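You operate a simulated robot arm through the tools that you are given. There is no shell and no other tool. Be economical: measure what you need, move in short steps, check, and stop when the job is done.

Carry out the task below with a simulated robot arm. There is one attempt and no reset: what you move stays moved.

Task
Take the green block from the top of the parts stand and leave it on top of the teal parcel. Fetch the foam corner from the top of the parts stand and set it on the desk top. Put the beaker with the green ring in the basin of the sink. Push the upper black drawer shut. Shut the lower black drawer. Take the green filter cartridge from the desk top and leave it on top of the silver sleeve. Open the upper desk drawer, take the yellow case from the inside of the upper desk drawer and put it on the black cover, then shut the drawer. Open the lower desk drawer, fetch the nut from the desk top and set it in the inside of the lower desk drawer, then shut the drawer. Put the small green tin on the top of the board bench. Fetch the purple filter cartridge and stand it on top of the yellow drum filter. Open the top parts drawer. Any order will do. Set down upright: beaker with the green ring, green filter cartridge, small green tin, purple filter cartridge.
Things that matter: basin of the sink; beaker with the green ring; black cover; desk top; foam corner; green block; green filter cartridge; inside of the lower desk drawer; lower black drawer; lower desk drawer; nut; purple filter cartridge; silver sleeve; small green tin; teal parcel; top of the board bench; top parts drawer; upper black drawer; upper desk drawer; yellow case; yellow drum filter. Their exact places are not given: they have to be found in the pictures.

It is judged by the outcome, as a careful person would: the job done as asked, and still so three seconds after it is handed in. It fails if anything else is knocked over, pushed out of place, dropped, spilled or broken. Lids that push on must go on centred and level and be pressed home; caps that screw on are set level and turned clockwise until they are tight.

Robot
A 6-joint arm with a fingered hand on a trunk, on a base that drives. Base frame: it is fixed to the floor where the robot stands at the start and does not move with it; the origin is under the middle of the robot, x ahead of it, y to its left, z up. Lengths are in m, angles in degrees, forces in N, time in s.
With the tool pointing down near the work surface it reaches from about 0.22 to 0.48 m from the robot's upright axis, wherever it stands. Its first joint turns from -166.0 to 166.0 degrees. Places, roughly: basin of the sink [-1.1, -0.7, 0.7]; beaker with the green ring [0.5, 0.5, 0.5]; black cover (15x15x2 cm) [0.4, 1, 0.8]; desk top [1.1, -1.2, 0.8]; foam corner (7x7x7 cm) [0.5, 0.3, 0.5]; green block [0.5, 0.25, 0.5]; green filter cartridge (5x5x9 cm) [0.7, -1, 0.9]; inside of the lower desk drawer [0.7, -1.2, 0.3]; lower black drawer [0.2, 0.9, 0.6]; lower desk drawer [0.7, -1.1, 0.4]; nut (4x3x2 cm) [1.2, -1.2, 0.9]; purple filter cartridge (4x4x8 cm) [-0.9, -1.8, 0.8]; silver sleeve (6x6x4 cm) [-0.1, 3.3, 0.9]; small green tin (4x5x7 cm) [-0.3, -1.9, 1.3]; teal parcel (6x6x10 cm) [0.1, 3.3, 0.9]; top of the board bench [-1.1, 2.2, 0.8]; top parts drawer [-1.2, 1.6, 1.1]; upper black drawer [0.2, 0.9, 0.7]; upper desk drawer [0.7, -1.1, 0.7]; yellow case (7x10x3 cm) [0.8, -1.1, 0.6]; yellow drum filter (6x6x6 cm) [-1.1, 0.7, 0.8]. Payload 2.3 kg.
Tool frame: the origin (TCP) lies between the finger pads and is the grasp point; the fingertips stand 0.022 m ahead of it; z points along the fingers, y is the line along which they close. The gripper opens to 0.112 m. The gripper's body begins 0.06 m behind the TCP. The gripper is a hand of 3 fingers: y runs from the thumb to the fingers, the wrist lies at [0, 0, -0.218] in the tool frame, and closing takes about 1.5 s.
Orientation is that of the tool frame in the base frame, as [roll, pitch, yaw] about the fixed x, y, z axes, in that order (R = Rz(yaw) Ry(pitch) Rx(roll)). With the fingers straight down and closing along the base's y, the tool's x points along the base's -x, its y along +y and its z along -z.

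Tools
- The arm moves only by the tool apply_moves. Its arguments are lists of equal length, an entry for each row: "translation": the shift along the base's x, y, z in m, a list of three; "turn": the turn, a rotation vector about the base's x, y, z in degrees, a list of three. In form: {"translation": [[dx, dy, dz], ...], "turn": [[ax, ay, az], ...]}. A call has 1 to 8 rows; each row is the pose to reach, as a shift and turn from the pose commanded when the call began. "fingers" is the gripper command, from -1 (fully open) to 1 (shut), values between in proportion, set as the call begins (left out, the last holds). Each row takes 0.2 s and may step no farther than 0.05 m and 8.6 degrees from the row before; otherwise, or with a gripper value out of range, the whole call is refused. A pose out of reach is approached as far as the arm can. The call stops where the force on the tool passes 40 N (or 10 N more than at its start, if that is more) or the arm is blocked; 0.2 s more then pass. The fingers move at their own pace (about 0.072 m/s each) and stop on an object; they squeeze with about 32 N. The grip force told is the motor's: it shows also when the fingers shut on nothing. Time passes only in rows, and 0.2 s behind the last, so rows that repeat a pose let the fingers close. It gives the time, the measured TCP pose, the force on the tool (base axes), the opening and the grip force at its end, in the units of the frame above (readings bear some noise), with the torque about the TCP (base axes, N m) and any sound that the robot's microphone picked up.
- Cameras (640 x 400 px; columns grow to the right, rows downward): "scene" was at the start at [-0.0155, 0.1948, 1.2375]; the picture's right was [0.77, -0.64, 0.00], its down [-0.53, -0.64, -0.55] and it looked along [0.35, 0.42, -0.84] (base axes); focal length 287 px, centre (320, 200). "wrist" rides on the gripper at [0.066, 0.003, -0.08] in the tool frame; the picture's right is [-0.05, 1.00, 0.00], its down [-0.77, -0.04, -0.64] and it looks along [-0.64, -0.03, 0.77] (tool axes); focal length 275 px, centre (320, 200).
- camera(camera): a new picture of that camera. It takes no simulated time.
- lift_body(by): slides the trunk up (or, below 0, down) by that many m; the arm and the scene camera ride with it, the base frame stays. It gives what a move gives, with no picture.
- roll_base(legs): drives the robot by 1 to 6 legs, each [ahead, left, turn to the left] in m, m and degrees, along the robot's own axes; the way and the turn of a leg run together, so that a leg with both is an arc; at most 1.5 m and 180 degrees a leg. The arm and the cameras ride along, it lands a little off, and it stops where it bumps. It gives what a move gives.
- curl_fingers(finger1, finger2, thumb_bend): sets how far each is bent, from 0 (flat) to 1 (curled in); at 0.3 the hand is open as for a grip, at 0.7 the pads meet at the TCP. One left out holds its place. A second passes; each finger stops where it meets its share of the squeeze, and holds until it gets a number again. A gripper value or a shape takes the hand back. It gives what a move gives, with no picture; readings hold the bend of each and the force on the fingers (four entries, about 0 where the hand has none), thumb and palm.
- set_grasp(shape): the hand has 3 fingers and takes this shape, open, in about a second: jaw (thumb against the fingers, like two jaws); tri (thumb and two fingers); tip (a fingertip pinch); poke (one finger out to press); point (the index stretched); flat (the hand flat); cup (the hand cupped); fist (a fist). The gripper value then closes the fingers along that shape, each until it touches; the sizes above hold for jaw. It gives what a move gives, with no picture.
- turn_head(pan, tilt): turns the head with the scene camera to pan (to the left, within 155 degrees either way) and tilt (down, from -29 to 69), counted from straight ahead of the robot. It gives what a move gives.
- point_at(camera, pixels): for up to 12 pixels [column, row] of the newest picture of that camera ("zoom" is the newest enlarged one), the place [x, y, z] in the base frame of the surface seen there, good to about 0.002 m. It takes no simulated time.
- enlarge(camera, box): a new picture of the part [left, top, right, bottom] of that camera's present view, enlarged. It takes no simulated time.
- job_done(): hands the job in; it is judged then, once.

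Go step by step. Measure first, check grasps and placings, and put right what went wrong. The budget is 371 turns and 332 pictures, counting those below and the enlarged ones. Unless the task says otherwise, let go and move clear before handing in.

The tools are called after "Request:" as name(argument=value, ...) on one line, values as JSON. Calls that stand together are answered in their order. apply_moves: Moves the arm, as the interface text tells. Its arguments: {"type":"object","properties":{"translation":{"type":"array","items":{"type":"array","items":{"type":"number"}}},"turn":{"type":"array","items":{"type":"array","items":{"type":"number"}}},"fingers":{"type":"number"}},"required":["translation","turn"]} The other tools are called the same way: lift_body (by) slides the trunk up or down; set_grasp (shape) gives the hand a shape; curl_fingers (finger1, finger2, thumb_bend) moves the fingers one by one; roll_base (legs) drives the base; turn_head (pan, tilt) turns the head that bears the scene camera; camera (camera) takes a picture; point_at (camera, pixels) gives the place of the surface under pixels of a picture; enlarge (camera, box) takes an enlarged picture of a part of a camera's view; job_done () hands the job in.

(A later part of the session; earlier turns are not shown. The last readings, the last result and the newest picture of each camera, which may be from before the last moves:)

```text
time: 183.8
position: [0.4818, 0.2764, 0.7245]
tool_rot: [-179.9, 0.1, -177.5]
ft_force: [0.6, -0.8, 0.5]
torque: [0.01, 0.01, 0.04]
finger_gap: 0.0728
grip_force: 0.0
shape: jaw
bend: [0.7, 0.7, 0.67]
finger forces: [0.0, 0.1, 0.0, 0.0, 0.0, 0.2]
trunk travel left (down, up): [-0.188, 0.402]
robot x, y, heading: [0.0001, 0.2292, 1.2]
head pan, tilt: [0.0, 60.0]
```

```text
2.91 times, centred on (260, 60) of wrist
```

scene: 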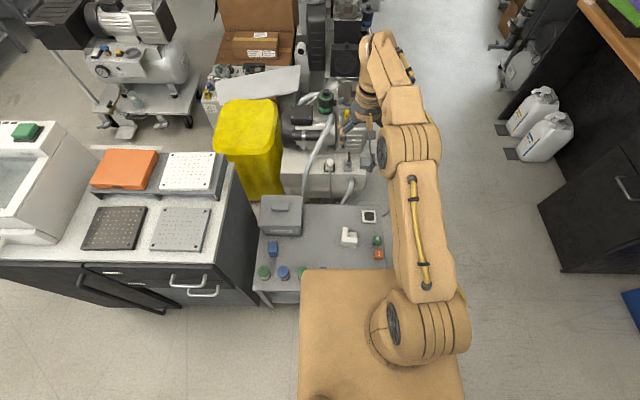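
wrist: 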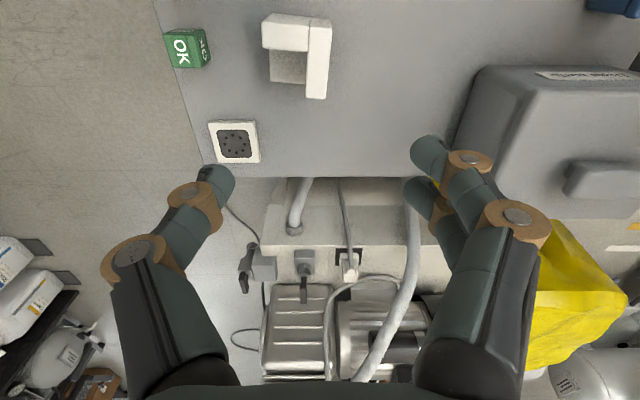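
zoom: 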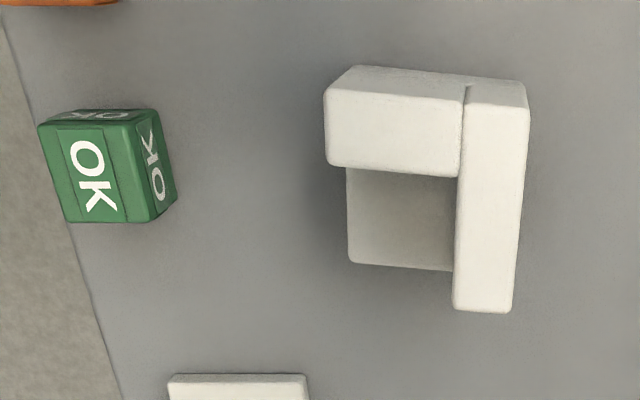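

Request:
apply_moves(translation=[[-0.018, -0.02, -0.03], [-0.018, -0.02, -0.07], [-0.018, -0.02, -0.11], [-0.018, -0.02, -0.15]], turn=[[0, 0, -2.5], [0, 0, -2.5], [0, 0, -2.5], [0, 0, -2.5]], fingers=-1)

Request:
camera(camera="wrist")

```text
time: 184.8
position: [0.4673, 0.2551, 0.5737]
tool_rot: [-179.8, 0.3, -180.0]
ft_force: [0.1, 0.6, 0.6]
torque: [0.0, 0.0, 0.03]
finger_gap: 0.1119
grip_force: 0.1
shape: jaw
bend: [0.3, 0.3, 0.3]
finger forces: [0.0, 0.0, 0.1, 0.0, 0.0, 0.0]
trunk travel left (down, up): [-0.188, 0.402]
robot x, y, heading: [0.0023, 0.2248, 1.2]
head pan, tilt: [0.0, 60.0]
```

```text
241 pictures are left
```

wrist: 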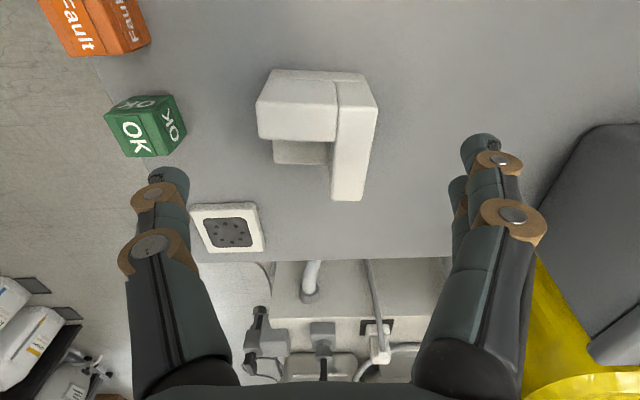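

Request:
apply_moves(translation=[[-0.003, 0.001, -0.045], [-0.003, 0.001, -0.085]], turn=[[0, 0, 0], [0, 0, 0]])

Request:
apply_moves(translation=[[0, 0, 0], [0, 0, 0], [0, 0, 0], [0, 0, 0], [0, 0, 0]], turn=[[0, 0, 0], [0, 0, 0], [0, 0, 0], [0, 0, 0], [0, 0, 0]], fingers=1)

Request:
camera(camera="wrist")

```text
time: 185.4
position: [0.4612, 0.2555, 0.491]
tool_rot: [-180.0, 0.3, -179.9]
ft_force: [0.0, -0.1, -0.2]
torque: [-0.01, -0.01, 0.0]
finger_gap: 0.112
grip_force: 0.0
shape: jaw
bend: [0.3, 0.3, 0.3]
finger forces: [0.0, 0.1, 0.0, 0.0, 0.1, 0.0]
trunk travel left (down, up): [-0.188, 0.402]
robot x, y, heading: [0.0013, 0.2268, 1.1]
head pan, tilt: [0.0, 60.0]
```

```text
time: 186.6
position: [0.4611, 0.2553, 0.4908]
tool_rot: [-179.9, 0.2, -180.0]
ft_force: [-0.3, -0.4, -0.1]
torque: [0.01, 0.01, -0.02]
finger_gap: 0.0414
grip_force: 31.9
shape: jaw
bend: [0.72, 0.72, 0.7]
finger forces: [13.0, 20.4, 0.0, 0.0, 27.0, 0.0]
trunk travel left (down, up): [-0.188, 0.402]
robot x, y, heading: [0.005, 0.2285, 1.1]
head pan, tilt: [0.0, 60.0]
```

```text
240 pictures are left
```

wrist: 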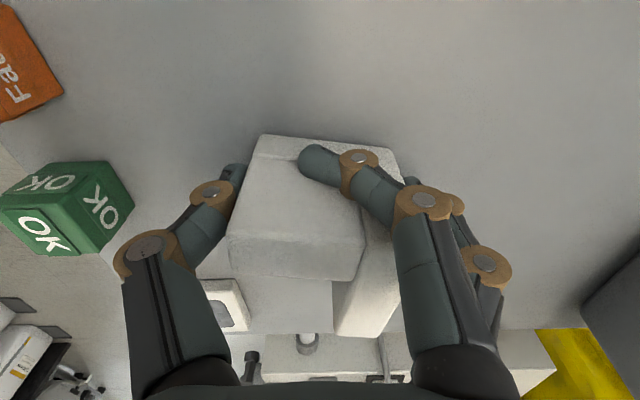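

One finger missed the foam's edge; I release and instead pinch its side wall (x≈0.492, y≈0.273).

Request:
apply_moves(translation=[[0, 0, 0], [0, 0, 0], [0, 0, 0], [0, 0, 0]], turn=[[0, 0, 0], [0, 0, 0], [0, 0, 0], [0, 0, 0]], fingers=-1)

Request:
apply_moves(translation=[[0, 0, 0.04], [0, 0, 0.08]], turn=[[0, 0, 0], [0, 0, 0]])

Request:
camera(camera="wrist")

Request:
enlarge(camera="scene", box=[300, 190, 400, 260])

```text
time: 187.6
position: [0.4615, 0.2558, 0.4908]
tool_rot: [-179.9, 0.2, 180.0]
ft_force: [0.5, -0.2, 0.3]
torque: [-0.03, 0.02, 0.0]
finger_gap: 0.1123
grip_force: 0.1
shape: jaw
bend: [0.3, 0.3, 0.3]
finger forces: [0.0, 0.1, 0.0, 0.0, 0.0, 0.0]
trunk travel left (down, up): [-0.188, 0.402]
robot x, y, heading: [-0.0012, 0.2286, 1.0]
head pan, tilt: [0.0, 60.0]
```

```text
time: 188.2
position: [0.4609, 0.2582, 0.5715]
tool_rot: [-179.8, 0.2, -179.9]
ft_force: [0.0, 0.2, -0.1]
torque: [-0.02, -0.01, 0.0]
finger_gap: 0.1121
grip_force: 0.1
shape: jaw
bend: [0.3, 0.3, 0.3]
finger forces: [0.0, 0.1, 0.0, 0.0, 0.1, 0.0]
trunk travel left (down, up): [-0.188, 0.402]
robot x, y, heading: [0.0055, 0.2285, 0.9]
head pan, tilt: [0.0, 60.0]
```

```text
239 pictures are left
```

wrist: 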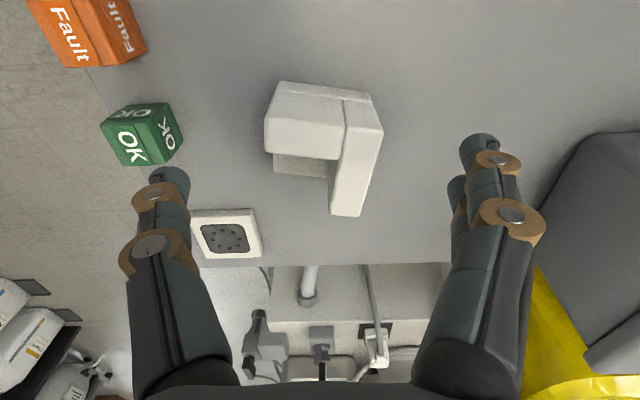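

```text
5.71 times, centred on (350, 225) of scene
```

zoom: 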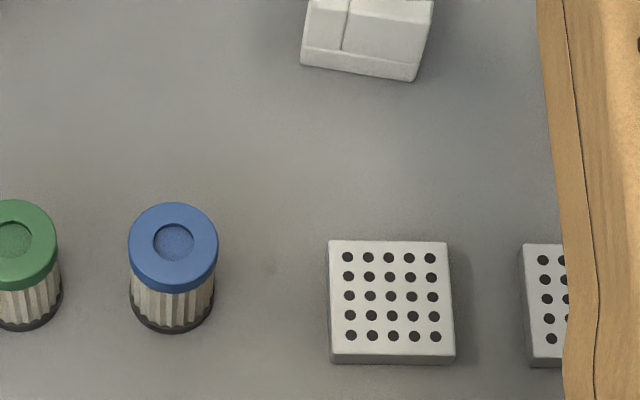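

Request:
point_at(camera="wrist", pixels=[[350, 130], [380, 132], [335, 205], [357, 207], [275, 115], [270, 145], [340, 110], [345, 170], [362, 170], [334, 170]])

```text
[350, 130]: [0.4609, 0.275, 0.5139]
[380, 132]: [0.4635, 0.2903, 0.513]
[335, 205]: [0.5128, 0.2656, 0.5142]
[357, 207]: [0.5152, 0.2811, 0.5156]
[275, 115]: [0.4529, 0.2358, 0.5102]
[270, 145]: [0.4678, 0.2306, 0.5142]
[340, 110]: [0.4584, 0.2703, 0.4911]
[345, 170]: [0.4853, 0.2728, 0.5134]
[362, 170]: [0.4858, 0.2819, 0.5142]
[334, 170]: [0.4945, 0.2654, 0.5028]
```

Request:
apply_moves(translation=[[0.018, 0.009, 0], [0.036, 0.018, 0], [0.036, 0.018, -0.035], [0.036, 0.018, -0.071]], turn=[[0, 0, -5], [0, 0, -9.5], [0, 0, -9.5], [0, 0, -9.5]])

Request:
apply_moves(translation=[[0, 0, 0], [0, 0, 0], [0, 0, 0], [0, 0, 0], [0, 0, 0], [0, 0, 0]], turn=[[0, 0, 0], [0, 0, 0], [0, 0, 0], [0, 0, 0], [0, 0, 0], [0, 0, 0]], fingers=1)

Request:
camera(camera="wrist")

```text
time: 189.2
position: [0.4902, 0.2779, 0.5019]
tool_rot: [-179.8, 0.2, 170.5]
ft_force: [-0.6, -0.2, -0.4]
torque: [-0.01, 0.01, -0.05]
finger_gap: 0.1122
grip_force: 0.1
shape: jaw
bend: [0.3, 0.3, 0.3]
finger forces: [0.0, 0.0, 0.0, 0.0, 0.0, 0.0]
out of reach, approached as far as the arm can: row 4
trunk travel left (down, up): [-0.188, 0.402]
robot x, y, heading: [0.0002, 0.2257, 0.8]
head pan, tilt: [0.0, 60.0]
```

```text
time: 190.6
position: [0.4902, 0.2753, 0.5027]
tool_rot: [-180.0, 0.3, 170.6]
ft_force: [0.2, -0.3, 0.4]
torque: [0.03, 0.02, 0.01]
finger_gap: 0.0162
grip_force: 31.7
shape: jaw
bend: [0.73, 0.72, 0.7]
finger forces: [14.3, 14.5, 0.1, 0.1, 28.8, 0.0]
trunk travel left (down, up): [-0.188, 0.402]
robot x, y, heading: [0.0015, 0.2301, 0.7]
head pan, tilt: [0.0, 60.0]
```

```text
237 pictures are left
```

wrist: 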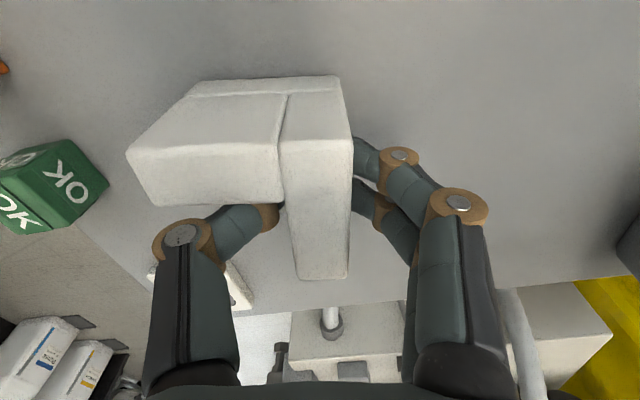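

Request:
apply_moves(translation=[[0, 0, 0.03], [0, 0, 0.07], [-0.02, 0, 0.11], [-0.04, 0, 0.15], [-0.07, -0.01, 0.18], [-0.1, -0.02, 0.21]], turn=[[0, 0, 0], [0, 0, 0], [0, 0, 0], [0, 0, 0], [0, 0, 0], [0, 0, 0]])

Request:
lift_body(by=0.35)

Request:
turn_head(pan=-55, tilt=35)

Request:
camera(camera="scene")

Request:
camera(camera="wrist")

```text
time: 192.0
position: [0.3914, 0.2546, 0.7113]
tool_rot: [-179.9, 0.2, 170.4]
ft_force: [0.7, 0.2, 0.2]
torque: [0.0, -0.02, 0.03]
finger_gap: 0.0162
grip_force: 32.2
shape: jaw
bend: [0.73, 0.72, 0.7]
finger forces: [14.3, 14.6, 0.0, 0.1, 28.9, 0.0]
trunk travel left (down, up): [-0.188, 0.402]
robot x, y, heading: [0.0017, 0.2254, 1.0]
head pan, tilt: [0.0, 60.0]
```

```text
time: 195.4
position: [0.3912, 0.2536, 1.0614]
tool_rot: [-179.9, 0.3, 170.5]
ft_force: [-0.2, 0.5, 0.2]
torque: [-0.01, 0.01, 0.01]
finger_gap: 0.0161
grip_force: 32.1
shape: jaw
bend: [0.73, 0.72, 0.7]
finger forces: [14.3, 14.6, 0.1, 0.0, 28.9, 0.1]
trunk travel left (down, up): [-0.538, 0.052]
robot x, y, heading: [0.0049, 0.2275, 1.2]
head pan, tilt: [0.0, 60.0]
```

```text
time: 196.7
position: [0.3916, 0.2544, 1.0599]
tool_rot: [-179.8, 0.2, 170.6]
ft_force: [-0.5, -0.5, -0.6]
torque: [0.04, 0.02, 0.01]
finger_gap: 0.0165
grip_force: 31.9
shape: jaw
bend: [0.73, 0.72, 0.7]
finger forces: [14.3, 14.6, 0.0, 0.0, 29.0, 0.1]
trunk travel left (down, up): [-0.538, 0.052]
robot x, y, heading: [0.0015, 0.2314, 0.9]
head pan, tilt: [-55.0, 35.0]
```

```text
236 pictures are left
```

scene: 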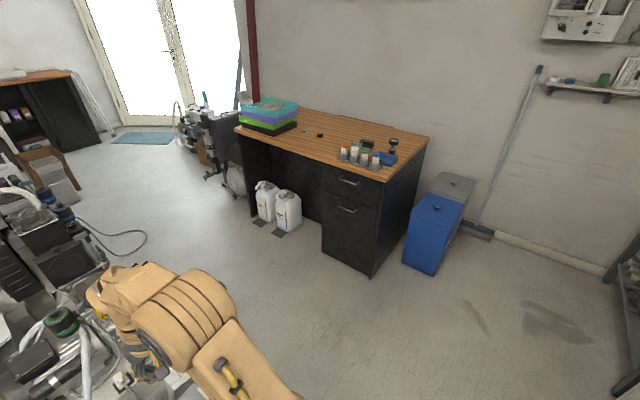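

```text
235 pictures are left
```

wrist: 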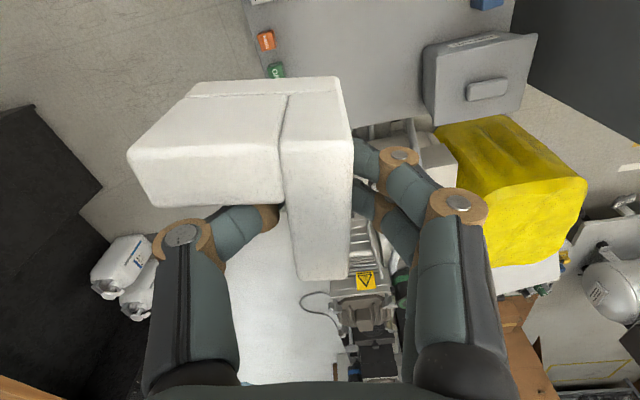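

Request:
point_at(camera="scene", pixels=[[235, 129], [385, 181], [428, 137], [300, 108], [347, 182], [346, 209], [368, 275], [362, 163], [333, 144], [320, 135], [304, 130], [389, 158]])

Request:
enlarge(camera="scene", box=[230, 80, 440, 290])

```text
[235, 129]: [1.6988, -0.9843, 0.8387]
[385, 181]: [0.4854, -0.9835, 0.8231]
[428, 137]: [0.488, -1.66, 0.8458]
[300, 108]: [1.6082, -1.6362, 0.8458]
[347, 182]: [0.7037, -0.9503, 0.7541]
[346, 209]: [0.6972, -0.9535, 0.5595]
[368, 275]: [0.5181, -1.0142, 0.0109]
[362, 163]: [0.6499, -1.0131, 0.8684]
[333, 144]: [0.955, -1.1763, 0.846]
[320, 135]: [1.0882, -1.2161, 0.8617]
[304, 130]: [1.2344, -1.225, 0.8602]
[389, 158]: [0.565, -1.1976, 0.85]
```

```text
1.90 times, centred on (335, 185) of scene
```

zoom: 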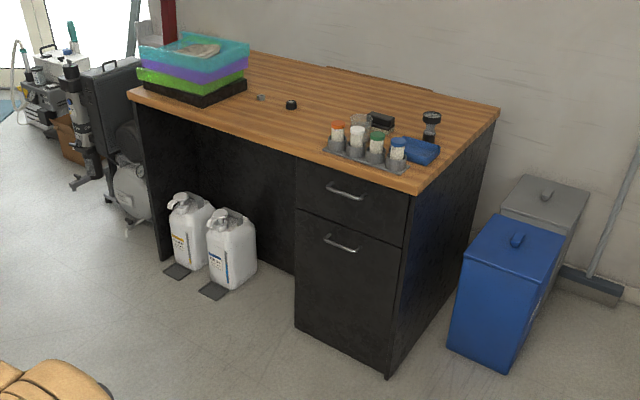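

Request:
point_at(camera="scene", pixels=[[265, 185], [285, 205], [278, 232], [288, 228], [140, 235], [300, 228], [420, 270], [258, 222]])

Request:
roll_base(legs=[[0, -0.66, 0], [0, 0, -91]])

Request:
turn_head(pan=35, tilt=35)

Request:
camera(camera="scene")

```text
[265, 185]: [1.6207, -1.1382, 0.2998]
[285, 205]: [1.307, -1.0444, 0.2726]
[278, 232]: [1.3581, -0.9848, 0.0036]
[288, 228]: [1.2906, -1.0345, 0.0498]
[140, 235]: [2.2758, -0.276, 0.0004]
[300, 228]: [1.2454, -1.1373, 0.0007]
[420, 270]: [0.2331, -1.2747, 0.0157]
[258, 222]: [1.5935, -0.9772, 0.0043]
```

```text
time: 204.1
position: [0.0419, -0.8031, 1.0609]
tool_rot: [-180.0, 0.2, 81.4]
ft_force: [0.0, -1.3, 0.1]
torque: [-0.05, 0.01, 0.0]
finger_gap: 0.0163
grip_force: 32.4
shape: jaw
bend: [0.73, 0.72, 0.7]
finger forces: [14.3, 14.5, 0.0, 0.0, 28.8, 0.0]
trunk travel left (down, up): [-0.538, 0.052]
robot x, y, heading: [0.0142, -0.4132, -88.2]
head pan, tilt: [-55.0, 35.0]
```

```text
time: 205.7
position: [0.043, -0.8035, 1.0606]
tool_rot: [-180.0, 0.3, 81.3]
ft_force: [-0.1, 0.3, 0.1]
torque: [-0.01, 0.0, 0.01]
finger_gap: 0.0162
grip_force: 32.4
shape: jaw
bend: [0.73, 0.72, 0.7]
finger forces: [14.3, 14.5, 0.0, 0.0, 28.7, 0.0]
trunk travel left (down, up): [-0.538, 0.052]
robot x, y, heading: [0.0119, -0.4149, -88.2]
head pan, tilt: [35.0, 35.0]
```

```text
233 pictures are left
```

scene: 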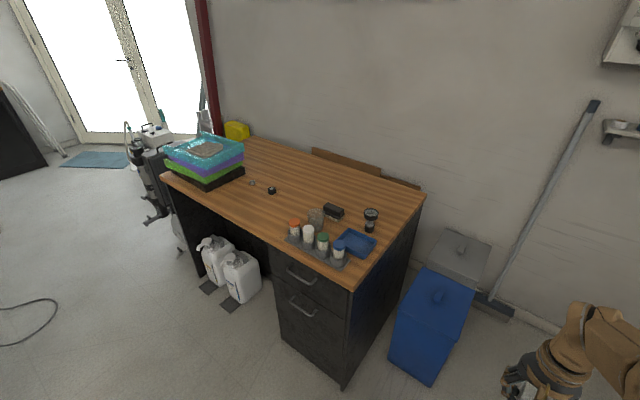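

Request:
roll_base(legs=[[0, 0.95, -1.8], [0.15, 0, 0]])

Request:
turn_head(pan=0, tilt=45)

Request:
camera(camera="scene")

```text
time: 211.7
position: [0.9692, -0.9497, 1.061]
tool_rot: [-179.9, 0.2, 78.3]
ft_force: [0.6, 0.6, 0.4]
torque: [0.03, 0.04, 0.0]
finger_gap: 0.0163
grip_force: 32.1
shape: jaw
bend: [0.73, 0.72, 0.7]
finger forces: [14.3, 14.5, 0.0, 0.1, 28.8, 0.0]
trunk travel left (down, up): [-0.538, 0.052]
robot x, y, heading: [0.9599, -0.5611, -91.4]
head pan, tilt: [35.0, 35.0]
```

```text
time: 212.7
position: [0.9709, -0.9503, 1.0613]
tool_rot: [-179.9, 0.1, 78.1]
ft_force: [0.3, -0.3, 0.4]
torque: [-0.03, -0.03, -0.02]
finger_gap: 0.0162
grip_force: 31.8
shape: jaw
bend: [0.73, 0.72, 0.7]
finger forces: [14.2, 14.5, 0.1, 0.0, 28.8, 0.1]
trunk travel left (down, up): [-0.538, 0.052]
robot x, y, heading: [0.9609, -0.5604, -91.4]
head pan, tilt: [0.0, 45.0]
```

```text
232 pictures are left
```

scene: 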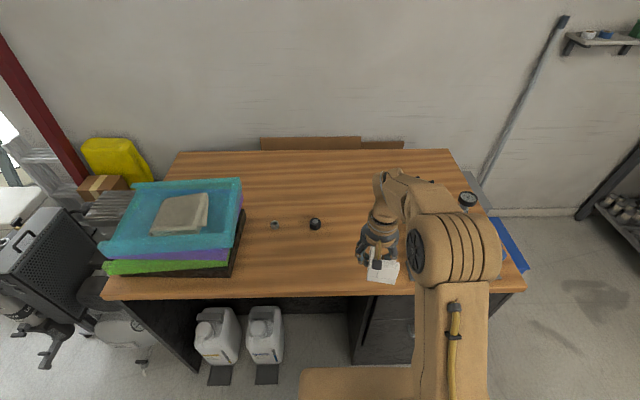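

Request:
roll_base(legs=[[0.12, 0, 0]])

Request:
apply_moves(translation=[[0, -0.02, -0.03], [0, -0.03, -0.07], [0, -0.03, -0.11], [0, -0.03, -0.14]], turn=[[0, 0, 0], [0, 0, 0], [0, 0, 0], [0, 0, 0]])

Request:
camera(camera="wrist")

```text
time: 213.9
position: [0.9679, -1.0725, 1.0612]
tool_rot: [-179.9, 0.2, 78.3]
ft_force: [0.3, 0.2, -0.5]
torque: [-0.01, -0.02, 0.01]
finger_gap: 0.0162
grip_force: 32.1
shape: jaw
bend: [0.73, 0.72, 0.7]
finger forces: [14.3, 14.5, 0.0, 0.1, 28.8, 0.1]
trunk travel left (down, up): [-0.538, 0.052]
robot x, y, heading: [0.9603, -0.6822, -91.2]
head pan, tilt: [0.0, 45.0]
```

```text
time: 214.9
position: [0.9704, -1.1013, 0.9199]
tool_rot: [-180.0, 0.1, 78.3]
ft_force: [0.0, 0.4, -0.8]
torque: [-0.04, 0.02, 0.02]
finger_gap: 0.0163
grip_force: 32.0
shape: jaw
bend: [0.73, 0.72, 0.7]
finger forces: [14.3, 14.5, 0.0, 0.0, 28.8, 0.1]
trunk travel left (down, up): [-0.538, 0.052]
robot x, y, heading: [0.9561, -0.6811, -91.0]
head pan, tilt: [0.0, 45.0]
```

```text
231 pictures are left
```

wrist: 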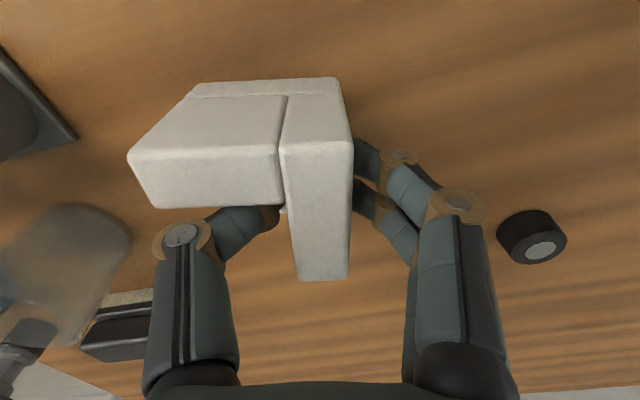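

Request:
apply_moves(translation=[[0, 0, -0.012], [0, 0, -0.018], [0, 0, -0.022], [0, 0, -0.025]], turn=[[0, 0, 0], [0, 0, 0], [0, 0, 0], [0, 0, 0]])

```text
time: 215.9
position: [0.9684, -1.1021, 0.8967]
tool_rot: [-179.9, 0.3, 78.3]
ft_force: [0.0, 0.5, 0.5]
torque: [-0.03, 0.01, -0.04]
finger_gap: 0.0162
grip_force: 32.2
shape: jaw
bend: [0.73, 0.72, 0.7]
finger forces: [14.4, 14.5, 0.0, 0.0, 29.0, 0.0]
trunk travel left (down, up): [-0.538, 0.052]
robot x, y, heading: [0.9597, -0.6828, -91.2]
head pan, tilt: [0.0, 45.0]
```

Request:
apply_moves(translation=[[0, 0, -0.002], [0, 0, -0.004], [0, 0, -0.006]], turn=[[0, 0, 0], [0, 0, 0], [0, 0, 0]])

Request:
point_at(camera="wrist", pixels=[[450, 80], [230, 150], [320, 200]])

```text
time: 216.9
position: [0.968, -1.102, 0.8943]
tool_rot: [-180.0, 0.9, 78.3]
ft_force: [-0.3, 2.1, 28.3]
torque: [0.03, -0.02, -0.01]
finger_gap: 0.0192
grip_force: 32.1
shape: jaw
bend: [0.74, 0.74, 0.72]
finger forces: [18.9, 18.9, 0.1, 0.1, 37.8, 0.0]
trunk travel left (down, up): [-0.538, 0.052]
robot x, y, heading: [0.955, -0.683, -91.4]
head pan, tilt: [0.0, 45.0]
stopped in row 3: the force on the tool passed its limit at 41 N (the readings are from after the stop); the commanded pose is now the measured one
```

```text
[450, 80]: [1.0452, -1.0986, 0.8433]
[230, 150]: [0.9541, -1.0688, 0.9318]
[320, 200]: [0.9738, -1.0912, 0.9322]
```

Contact; ease up 2 mm, release and rise.

Request:
apply_moves(translation=[[0, 0, 0.003], [0, 0, 0.003]], turn=[[0, 0, 0], [0, 0, 0]])

Request:
apply_moves(translation=[[0, 0, 0], [0, 0, 0], [0, 0, 0], [0, 0, 0.002], [0, 0, 0.04], [0, 0, 0.08], [0, 0, 0.12], [0, 0, 0.16]], turn=[[0, 0, 0], [0, 0, 0], [0, 0, 0], [0, 0, 0], [0, 0, 0], [0, 0, 0], [0, 0, 0], [0, 0, 0]], fingers=-0.4)

Request:
camera(camera="wrist")

Request:
camera(camera="scene")

```text
time: 217.5
position: [0.9673, -1.1005, 0.895]
tool_rot: [-179.9, 0.6, 78.3]
ft_force: [2.5, 2.1, 11.4]
torque: [0.04, -0.1, -0.04]
finger_gap: 0.0191
grip_force: 31.8
shape: jaw
bend: [0.74, 0.73, 0.71]
finger forces: [17.5, 17.7, 0.0, 0.1, 33.7, 0.0]
trunk travel left (down, up): [-0.538, 0.052]
robot x, y, heading: [0.9615, -0.6835, -91.3]
head pan, tilt: [0.0, 45.0]
```

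```text
time: 219.3
position: [0.9663, -1.1009, 1.0565]
tool_rot: [-179.9, 0.4, 78.2]
ft_force: [-0.1, 0.2, 1.1]
torque: [0.01, 0.02, 0.0]
finger_gap: 0.0781
grip_force: 0.1
shape: jaw
bend: [0.67, 0.67, 0.64]
finger forces: [0.0, 0.1, 0.0, 0.0, 0.0, 0.0]
trunk travel left (down, up): [-0.538, 0.052]
robot x, y, heading: [0.9587, -0.6784, -91.2]
head pan, tilt: [0.0, 45.0]
```

```text
230 pictures are left
```

wrist: 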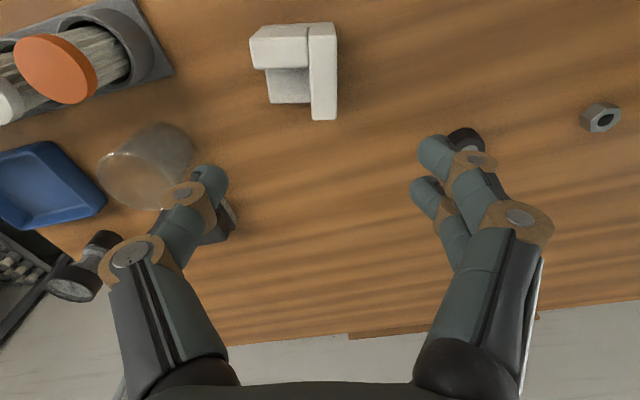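

```text
229 pictures are left
```

scene: 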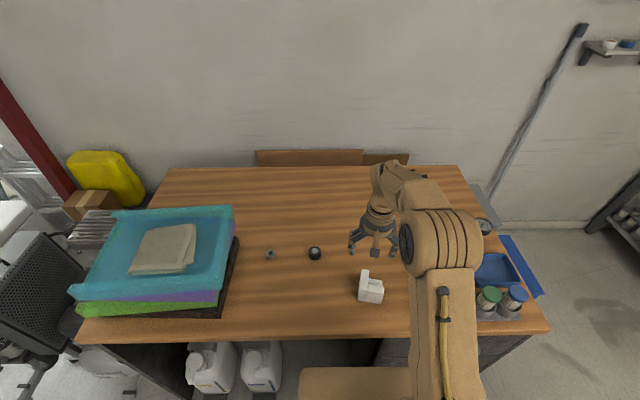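

Foam corner sits upright on the desk. Next, the lower desk drawer: I back off, line up with its handle, and turn the hand horizontal.

Request:
roll_base(legs=[[-0.35, 0, 1.2], [0, -0.375, 0]])

Request:
apply_moves(translation=[[0, -0.015, 0], [0, -0.03, 0], [0, -0.03, 0], [0, -0.03, 0]], turn=[[0, 0, 5.5], [0, 0, 11], [0, 0, 11], [0, 0, 11]])

Request:
apply_moves(translation=[[0.012, -0.02, 0.005], [0.025, -0.04, 0.01], [0.04, -0.06, 0.015], [0.05, -0.08, 0.02], [0.065, -0.1, 0.025], [0.08, -0.12, 0.03], [0.09, -0.14, 0.035], [0.1, -0.15, 0.04]], turn=[[-4.62, 4.62, 4.62], [-9.24, 9.24, 9.24], [-13.86, 13.86, 13.86], [-18.48, 18.48, 18.48], [-23.1, 23.1, 23.1], [-27.7, 27.7, 27.7], [-32.3, 32.3, 32.3], [-36.95, 36.95, 36.95]])

Request:
apply_moves(translation=[[0, 0, 0], [0, 0, 0], [0, 0, 0], [0, 0, 0], [0, 0, 0], [0, 0, 0], [0, 0, 0]], turn=[[-4.62, 4.62, 4.62], [-9.24, 9.24, 9.24], [-13.86, 13.86, 13.86], [-18.48, 18.48, 18.48], [-23.1, 23.1, 23.1], [-27.7, 27.7, 27.7], [-32.3, 32.3, 32.3]])

Request:
camera(camera="scene")

```text
time: 223.6
position: [0.5906, -0.7538, 1.0569]
tool_rot: [179.9, 0.5, 79.0]
ft_force: [-0.7, -0.7, -0.7]
torque: [-0.02, 0.0, 0.04]
finger_gap: 0.0783
grip_force: 0.0
shape: jaw
bend: [0.67, 0.67, 0.64]
finger forces: [0.1, 0.0, 0.1, 0.1, 0.1, 0.0]
trunk travel left (down, up): [-0.538, 0.052]
robot x, y, heading: [0.579, -0.3336, -90.8]
head pan, tilt: [0.0, 45.0]
```

```text
time: 224.6
position: [0.5915, -0.7828, 1.0571]
tool_rot: [-180.0, 0.3, 89.9]
ft_force: [0.9, 0.3, -0.4]
torque: [0.02, -0.01, 0.02]
finger_gap: 0.0783
grip_force: 0.1
shape: jaw
bend: [0.67, 0.67, 0.64]
finger forces: [0.0, 0.0, 0.0, 0.0, 0.0, 0.0]
trunk travel left (down, up): [-0.538, 0.052]
robot x, y, heading: [0.5774, -0.3335, -90.5]
head pan, tilt: [0.0, 45.0]
```

```text
time: 226.4
position: [0.6907, -0.9351, 1.0965]
tool_rot: [-131.3, 19.8, 138.9]
ft_force: [0.0, -0.2, 0.2]
torque: [0.01, 0.01, 0.01]
finger_gap: 0.0781
grip_force: 0.0
shape: jaw
bend: [0.67, 0.67, 0.64]
finger forces: [0.0, 0.0, 0.1, 0.0, 0.1, 0.0]
trunk travel left (down, up): [-0.538, 0.052]
robot x, y, heading: [0.5818, -0.3337, -90.6]
head pan, tilt: [0.0, 45.0]
```

```text
time: 228.0
position: [0.7376, -0.958, 1.1106]
tool_rot: [-90.7, 0.1, 179.3]
ft_force: [-0.1, -0.8, -0.4]
torque: [-0.02, 0.04, 0.0]
finger_gap: 0.0783
grip_force: 0.0
shape: jaw
bend: [0.67, 0.67, 0.64]
finger forces: [0.0, 0.1, 0.1, 0.1, 0.0, 0.1]
out of reach, approached as far as the arm can: row 6, 7
trunk travel left (down, up): [-0.538, 0.052]
robot x, y, heading: [0.5786, -0.3377, -91.0]
head pan, tilt: [0.0, 45.0]
```

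```text
228 pictures are left
```

scene: 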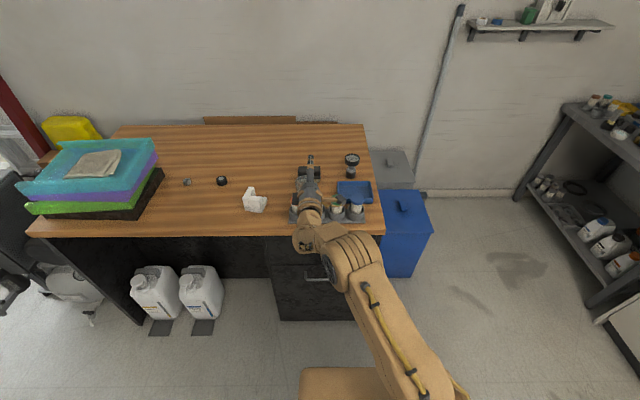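

Request:
roll_base(legs=[[-0.22, -0.035, 1]])

Request:
lift_body(by=-0.5)

Request:
turn_head(pan=0, tilt=30)

Request:
camera(camera="scene")

Request:
camera(camera="wrist")

```text
time: 229.7
position: [0.7141, -0.7344, 1.1114]
tool_rot: [-90.6, 0.1, -179.7]
ft_force: [-0.8, -0.2, 0.7]
torque: [0.0, 0.0, -0.01]
finger_gap: 0.0783
grip_force: 0.1
shape: jaw
bend: [0.67, 0.67, 0.64]
finger forces: [0.0, 0.0, 0.0, 0.0, 0.1, 0.0]
trunk travel left (down, up): [-0.538, 0.052]
robot x, y, heading: [0.5477, -0.1162, -89.6]
head pan, tilt: [0.0, 45.0]
```

```text
refused: -0.5 is not a number from -0.4 to 0.4
```

```text
time: 230.4
position: [0.7131, -0.7349, 1.1111]
tool_rot: [-90.8, 0.1, -179.7]
ft_force: [0.7, 0.1, 0.7]
torque: [0.02, -0.01, -0.02]
finger_gap: 0.0786
grip_force: 0.1
shape: jaw
bend: [0.67, 0.67, 0.64]
finger forces: [0.0, 0.1, 0.1, 0.0, 0.0, 0.0]
trunk travel left (down, up): [-0.538, 0.052]
robot x, y, heading: [0.5434, -0.112, -89.6]
head pan, tilt: [0.0, 30.0]
```

```text
227 pictures are left
```

scene: 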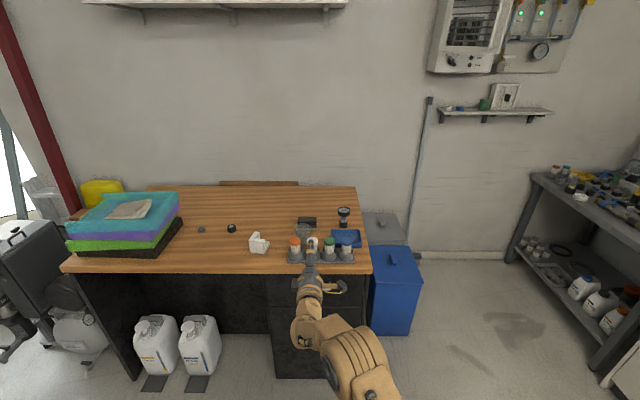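

```text
226 pictures are left
```

wrist: 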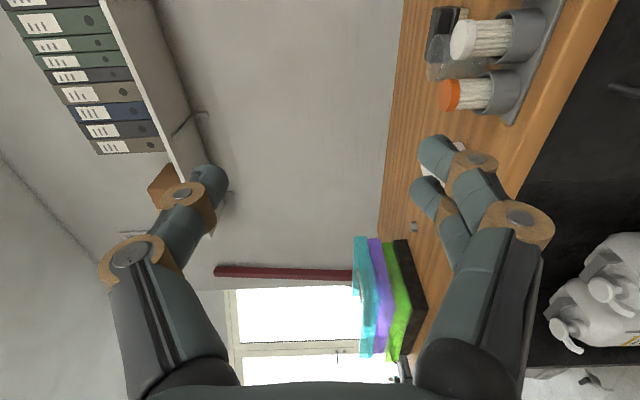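

Request:
lift_body(by=-0.4)

Request:
lift_body(by=-0.13)

Request:
camera(camera="scene")

Request:
camera(camera="wrist")

```text
time: 234.3
position: [0.7126, -0.7367, 0.7107]
tool_rot: [-90.7, 0.1, -179.6]
ft_force: [-0.3, 0.1, -0.2]
torque: [-0.01, 0.02, -0.04]
finger_gap: 0.0781
grip_force: 0.0
shape: jaw
bend: [0.67, 0.67, 0.64]
finger forces: [0.0, 0.0, 0.1, 0.0, 0.0, 0.1]
trunk travel left (down, up): [-0.138, 0.452]
robot x, y, heading: [0.5424, -0.1168, -89.7]
head pan, tilt: [0.0, 30.0]
```

```text
time: 235.8
position: [0.7143, -0.7352, 0.5807]
tool_rot: [-90.7, 0.0, -179.7]
ft_force: [-0.3, -0.2, 0.4]
torque: [-0.02, 0.02, 0.01]
finger_gap: 0.0783
grip_force: 0.1
shape: jaw
bend: [0.67, 0.67, 0.64]
finger forces: [0.1, 0.0, 0.1, 0.0, 0.0, 0.0]
trunk travel left (down, up): [-0.008, 0.582]
robot x, y, heading: [0.5459, -0.116, -89.6]
head pan, tilt: [0.0, 30.0]
```

```text
225 pictures are left
```

scene: 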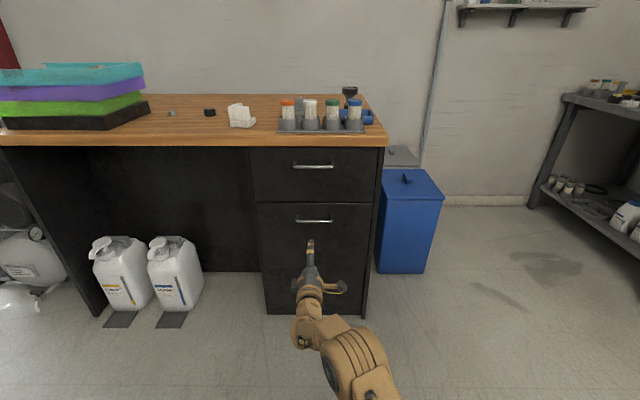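

```text
224 pictures are left
```

wrist: 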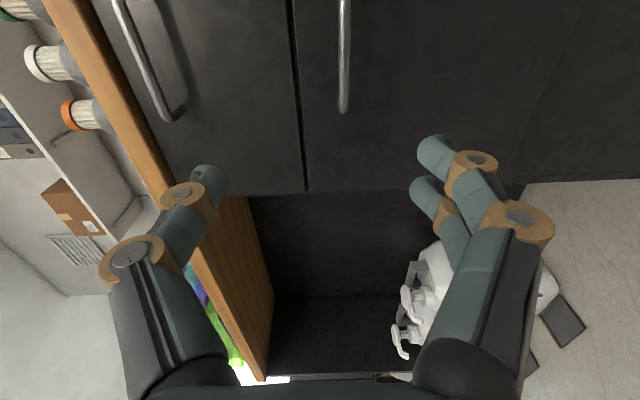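

Request:
enlarge(camera="scene", box=[240, 130, 400, 250])

Request:
point_at(camera="scene", pixels=[[314, 221], [300, 221], [328, 221], [314, 166], [300, 166], [328, 166], [270, 230], [360, 230]])

Request:
point_at(camera="wrist", pixels=[[344, 60], [345, 95], [346, 20], [150, 75], [380, 60]])

```text
3.33 times, centred on (320, 190) of scene
```

zoom: 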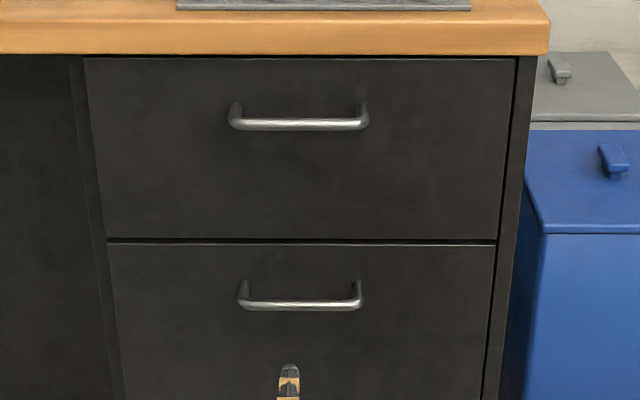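

```text
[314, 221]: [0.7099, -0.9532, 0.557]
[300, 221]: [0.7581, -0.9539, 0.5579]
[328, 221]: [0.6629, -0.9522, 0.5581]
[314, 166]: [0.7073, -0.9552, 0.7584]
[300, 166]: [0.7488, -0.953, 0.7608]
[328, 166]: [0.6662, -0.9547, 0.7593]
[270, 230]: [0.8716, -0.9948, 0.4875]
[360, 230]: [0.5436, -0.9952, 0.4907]
```

```text
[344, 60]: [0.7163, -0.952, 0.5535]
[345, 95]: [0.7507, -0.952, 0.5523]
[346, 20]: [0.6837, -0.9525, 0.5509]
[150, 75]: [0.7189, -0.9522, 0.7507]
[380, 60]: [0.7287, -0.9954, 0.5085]
```

Request:
apply_moves(translation=[[0, -0.01, -0.012], [0, -0.02, -0.024]], turn=[[0, 0, 0], [0, 0, 0]])

Request:
roll_base(legs=[[0.13, 0, 0]])

Request:
camera(camera="wrist")

```text
time: 236.4
position: [0.7135, -0.7552, 0.5552]
tool_rot: [-90.7, 0.1, -179.7]
ft_force: [0.5, 0.7, -0.4]
torque: [0.01, 0.01, -0.02]
finger_gap: 0.0782
grip_force: 0.1
shape: jaw
bend: [0.67, 0.67, 0.64]
finger forces: [0.0, 0.0, 0.0, 0.1, 0.0, 0.1]
trunk travel left (down, up): [-0.008, 0.582]
robot x, y, heading: [0.5482, -0.1151, -89.5]
head pan, tilt: [0.0, 30.0]
```

```text
time: 237.7
position: [0.7132, -0.8833, 0.5558]
tool_rot: [-90.7, 0.2, -179.8]
ft_force: [-0.5, -0.3, -0.1]
torque: [0.01, -0.06, 0.0]
finger_gap: 0.0779
grip_force: 0.1
shape: jaw
bend: [0.67, 0.67, 0.64]
finger forces: [0.1, 0.0, 0.0, 0.0, 0.0, 0.1]
trunk travel left (down, up): [-0.008, 0.582]
robot x, y, heading: [0.5457, -0.2444, -89.4]
head pan, tilt: [0.0, 30.0]
```

```text
222 pictures are left
```

wrist: 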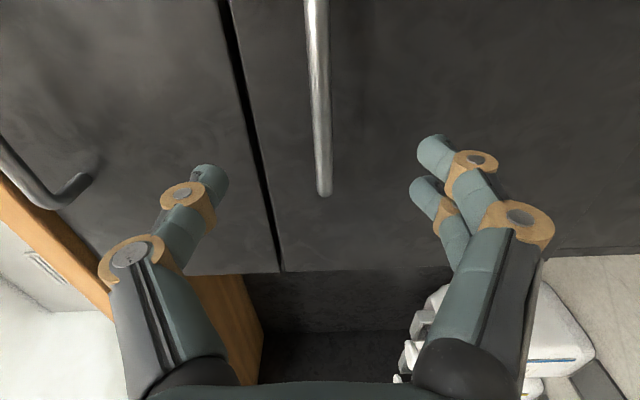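

Request:
roll_base(legs=[[0.076, 0, 0]])

Request:
apply_moves(translation=[[0, 0, 0], [0, 0, 0], [0, 0, 0], [0, 0, 0], [0, 0, 0], [0, 0, 0]], turn=[[0, 0, 0], [0, 0, 0], [0, 0, 0], [0, 0, 0], [0, 0, 0], [0, 0, 0]], fingers=1)

Request:
camera(camera="wrist")

```text
time: 238.8
position: [0.7151, -0.9601, 0.5555]
tool_rot: [-90.7, 0.1, -179.7]
ft_force: [0.5, 0.6, 0.3]
torque: [-0.03, 0.01, -0.01]
finger_gap: 0.0781
grip_force: 0.0
shape: jaw
bend: [0.67, 0.67, 0.64]
finger forces: [0.0, 0.0, 0.1, 0.1, 0.0, 0.0]
trunk travel left (down, up): [-0.008, 0.582]
robot x, y, heading: [0.5468, -0.3251, -89.5]
head pan, tilt: [0.0, 30.0]
```

```text
time: 240.2
position: [0.7156, -0.9605, 0.5559]
tool_rot: [-90.7, 0.1, -179.7]
ft_force: [0.4, -5.8, 2.5]
torque: [-0.01, 0.03, -0.01]
finger_gap: 0.0001
grip_force: 31.9
shape: jaw
bend: [0.67, 0.67, 0.75]
finger forces: [3.3, 2.7, 0.1, 0.0, 31.8, 0.0]
trunk travel left (down, up): [-0.008, 0.582]
robot x, y, heading: [0.5444, -0.3194, -89.7]
head pan, tilt: [0.0, 30.0]
```

```text
221 pictures are left
```

wrist: 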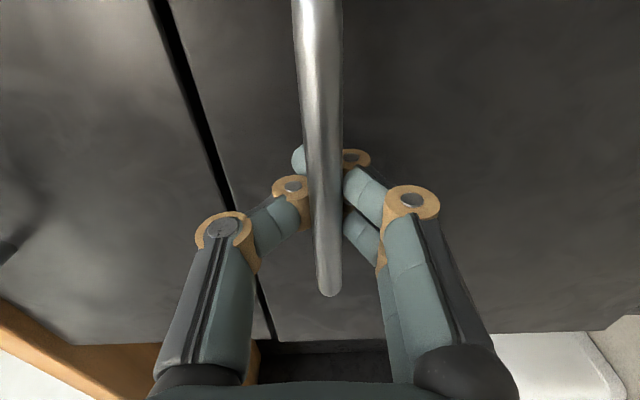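

Hooked behind the bar. I pull back with the base.

Request:
roll_base(legs=[[-0.2, 0, 0]])

Request:
camera(camera="scene")

```text
time: 241.8
position: [0.713, -0.7622, 0.5572]
tool_rot: [-90.6, 0.1, -179.8]
ft_force: [8.1, -0.3, 4.6]
torque: [-0.03, -0.01, -0.05]
finger_gap: 0.0
grip_force: 32.0
shape: jaw
bend: [0.7, 0.69, 0.77]
finger forces: [5.1, 5.3, 0.1, 0.0, 12.5, 0.1]
trunk travel left (down, up): [-0.008, 0.582]
robot x, y, heading: [0.5437, -0.1249, -89.6]
head pan, tilt: [0.0, 30.0]
```

```text
220 pictures are left
```

scene: 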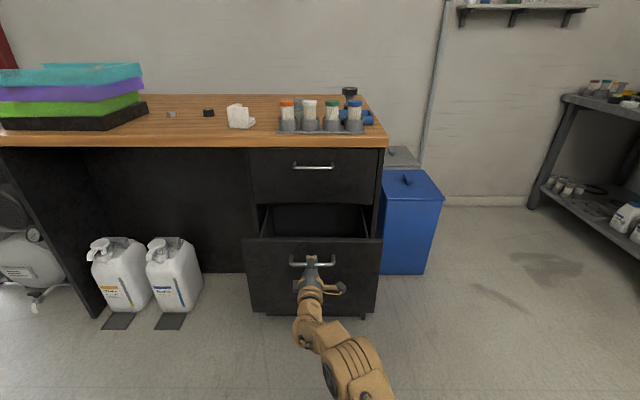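

Request:
roll_base(legs=[[-0.12, 0, 0]])

Request:
camera(camera="scene")

```text
time: 242.8
position: [0.7077, -0.7407, 0.5568]
tool_rot: [-90.6, 0.1, 179.7]
ft_force: [-0.3, -0.8, 0.3]
torque: [0.0, 0.04, 0.02]
finger_gap: 0.0
grip_force: 32.0
shape: jaw
bend: [0.71, 0.71, 0.77]
finger forces: [0.0, 0.0, 0.1, 0.1, 0.0, 0.0]
trunk travel left (down, up): [-0.008, 0.582]
robot x, y, heading: [0.5406, -0.106, -89.9]
head pan, tilt: [0.0, 30.0]
stopped in leg 1: the robot was blocked; the commanded pose is now the measured one
```

```text
219 pictures are left
```

scene: 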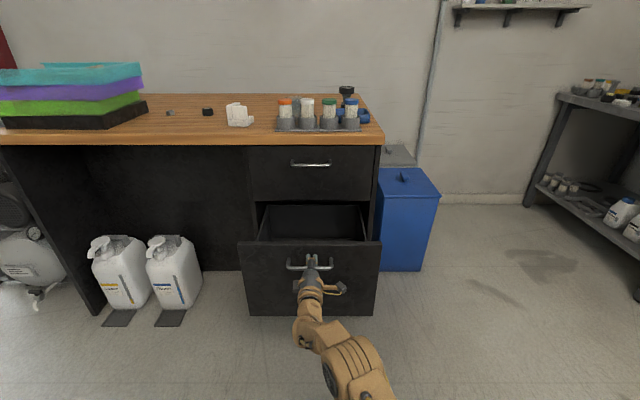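

The base was blocked behind, perhaps by the parts stand; I check it.

Request:
turn_head(pan=150, tilt=45)

Request:
camera(camera="scene")

```text
time: 245.2
position: [0.7059, -0.7408, 0.5576]
tool_rot: [-90.5, 0.0, 179.7]
ft_force: [-0.3, -0.2, -0.2]
torque: [0.0, -0.01, -0.02]
finger_gap: 0.0001
grip_force: 31.6
shape: jaw
bend: [0.71, 0.71, 0.77]
finger forces: [0.0, 0.0, 0.0, 0.1, 0.1, 0.0]
trunk travel left (down, up): [-0.008, 0.582]
robot x, y, heading: [0.5426, -0.0992, -90.0]
head pan, tilt: [150.0, 45.0]
```

```text
218 pictures are left
```

scene: 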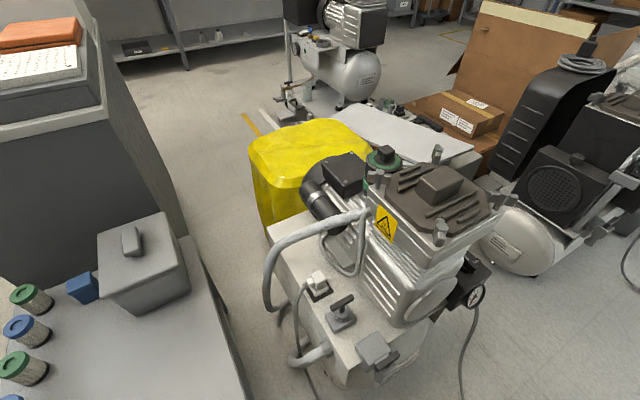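

Request:
point_at(camera="scene", pixels=[[18, 328], [18, 362], [85, 275], [130, 240]])

Request:
turn_head(pan=-150, tilt=55)

Request:
camera(camera="scene")

```text
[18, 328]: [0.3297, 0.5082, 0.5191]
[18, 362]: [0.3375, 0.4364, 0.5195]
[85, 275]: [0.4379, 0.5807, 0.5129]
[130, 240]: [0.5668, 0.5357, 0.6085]
```

```text
time: 249.3
position: [0.7062, -0.7421, 0.5577]
tool_rot: [-90.6, 0.2, 179.6]
ft_force: [-0.5, -0.1, 0.3]
torque: [-0.01, 0.01, 0.03]
finger_gap: 0.0
grip_force: 32.1
shape: jaw
bend: [0.71, 0.71, 0.77]
finger forces: [0.0, 0.0, 0.0, 0.1, 0.1, 0.0]
trunk travel left (down, up): [-0.008, 0.582]
robot x, y, heading: [0.5396, -0.1061, -90.0]
head pan, tilt: [-150.0, 55.0]
```

```text
217 pictures are left
```

scene: 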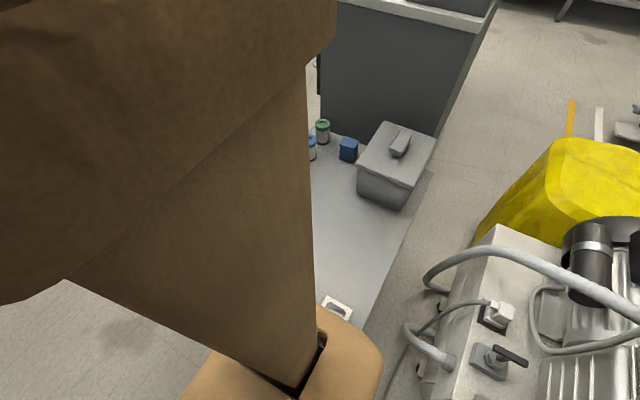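

Request:
roll_base(legs=[[0.01, 0, 0]])

Request:
apply_moves(translation=[[0, 0, 0], [0, 0, 0], [0, 0, 0], [0, 0, 0], [0, 0.02, 0], [0, 0.04, 0], [0, 0.06, 0]], turn=[[0, 0, 0], [0, 0, 0], [0, 0, 0], [0, 0, 0], [0, 0, 0], [0, 0, 0], [0, 0, 0]], fingers=-0.4)

Request:
camera(camera="wrist")

```text
time: 250.0
position: [0.7063, -0.7504, 0.5572]
tool_rot: [-90.5, 0.1, 179.7]
ft_force: [0.4, -0.4, 0.5]
torque: [0.02, 0.01, 0.01]
finger_gap: 0.0
grip_force: 31.7
shape: jaw
bend: [0.71, 0.71, 0.77]
finger forces: [0.0, 0.1, 0.0, 0.0, 0.0, 0.1]
trunk travel left (down, up): [-0.008, 0.582]
robot x, y, heading: [0.543, -0.1098, -90.0]
head pan, tilt: [-150.0, 55.0]
```

```text
time: 251.6
position: [0.7232, -0.6973, 0.5639]
tool_rot: [-90.7, 0.2, 179.2]
ft_force: [-0.2, 0.2, 0.1]
torque: [-0.03, -0.01, 0.02]
finger_gap: 0.0781
grip_force: 0.1
shape: jaw
bend: [0.67, 0.67, 0.64]
finger forces: [0.0, 0.0, 0.0, 0.1, 0.0, 0.0]
out of reach, approached as far as the arm can: row 5, 6, 7
trunk travel left (down, up): [-0.008, 0.582]
robot x, y, heading: [0.5439, -0.1105, -90.2]
head pan, tilt: [-150.0, 55.0]
```

```text
216 pictures are left
```

wrist: 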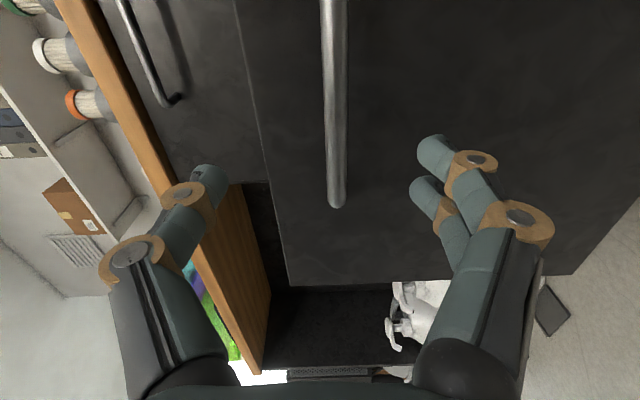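

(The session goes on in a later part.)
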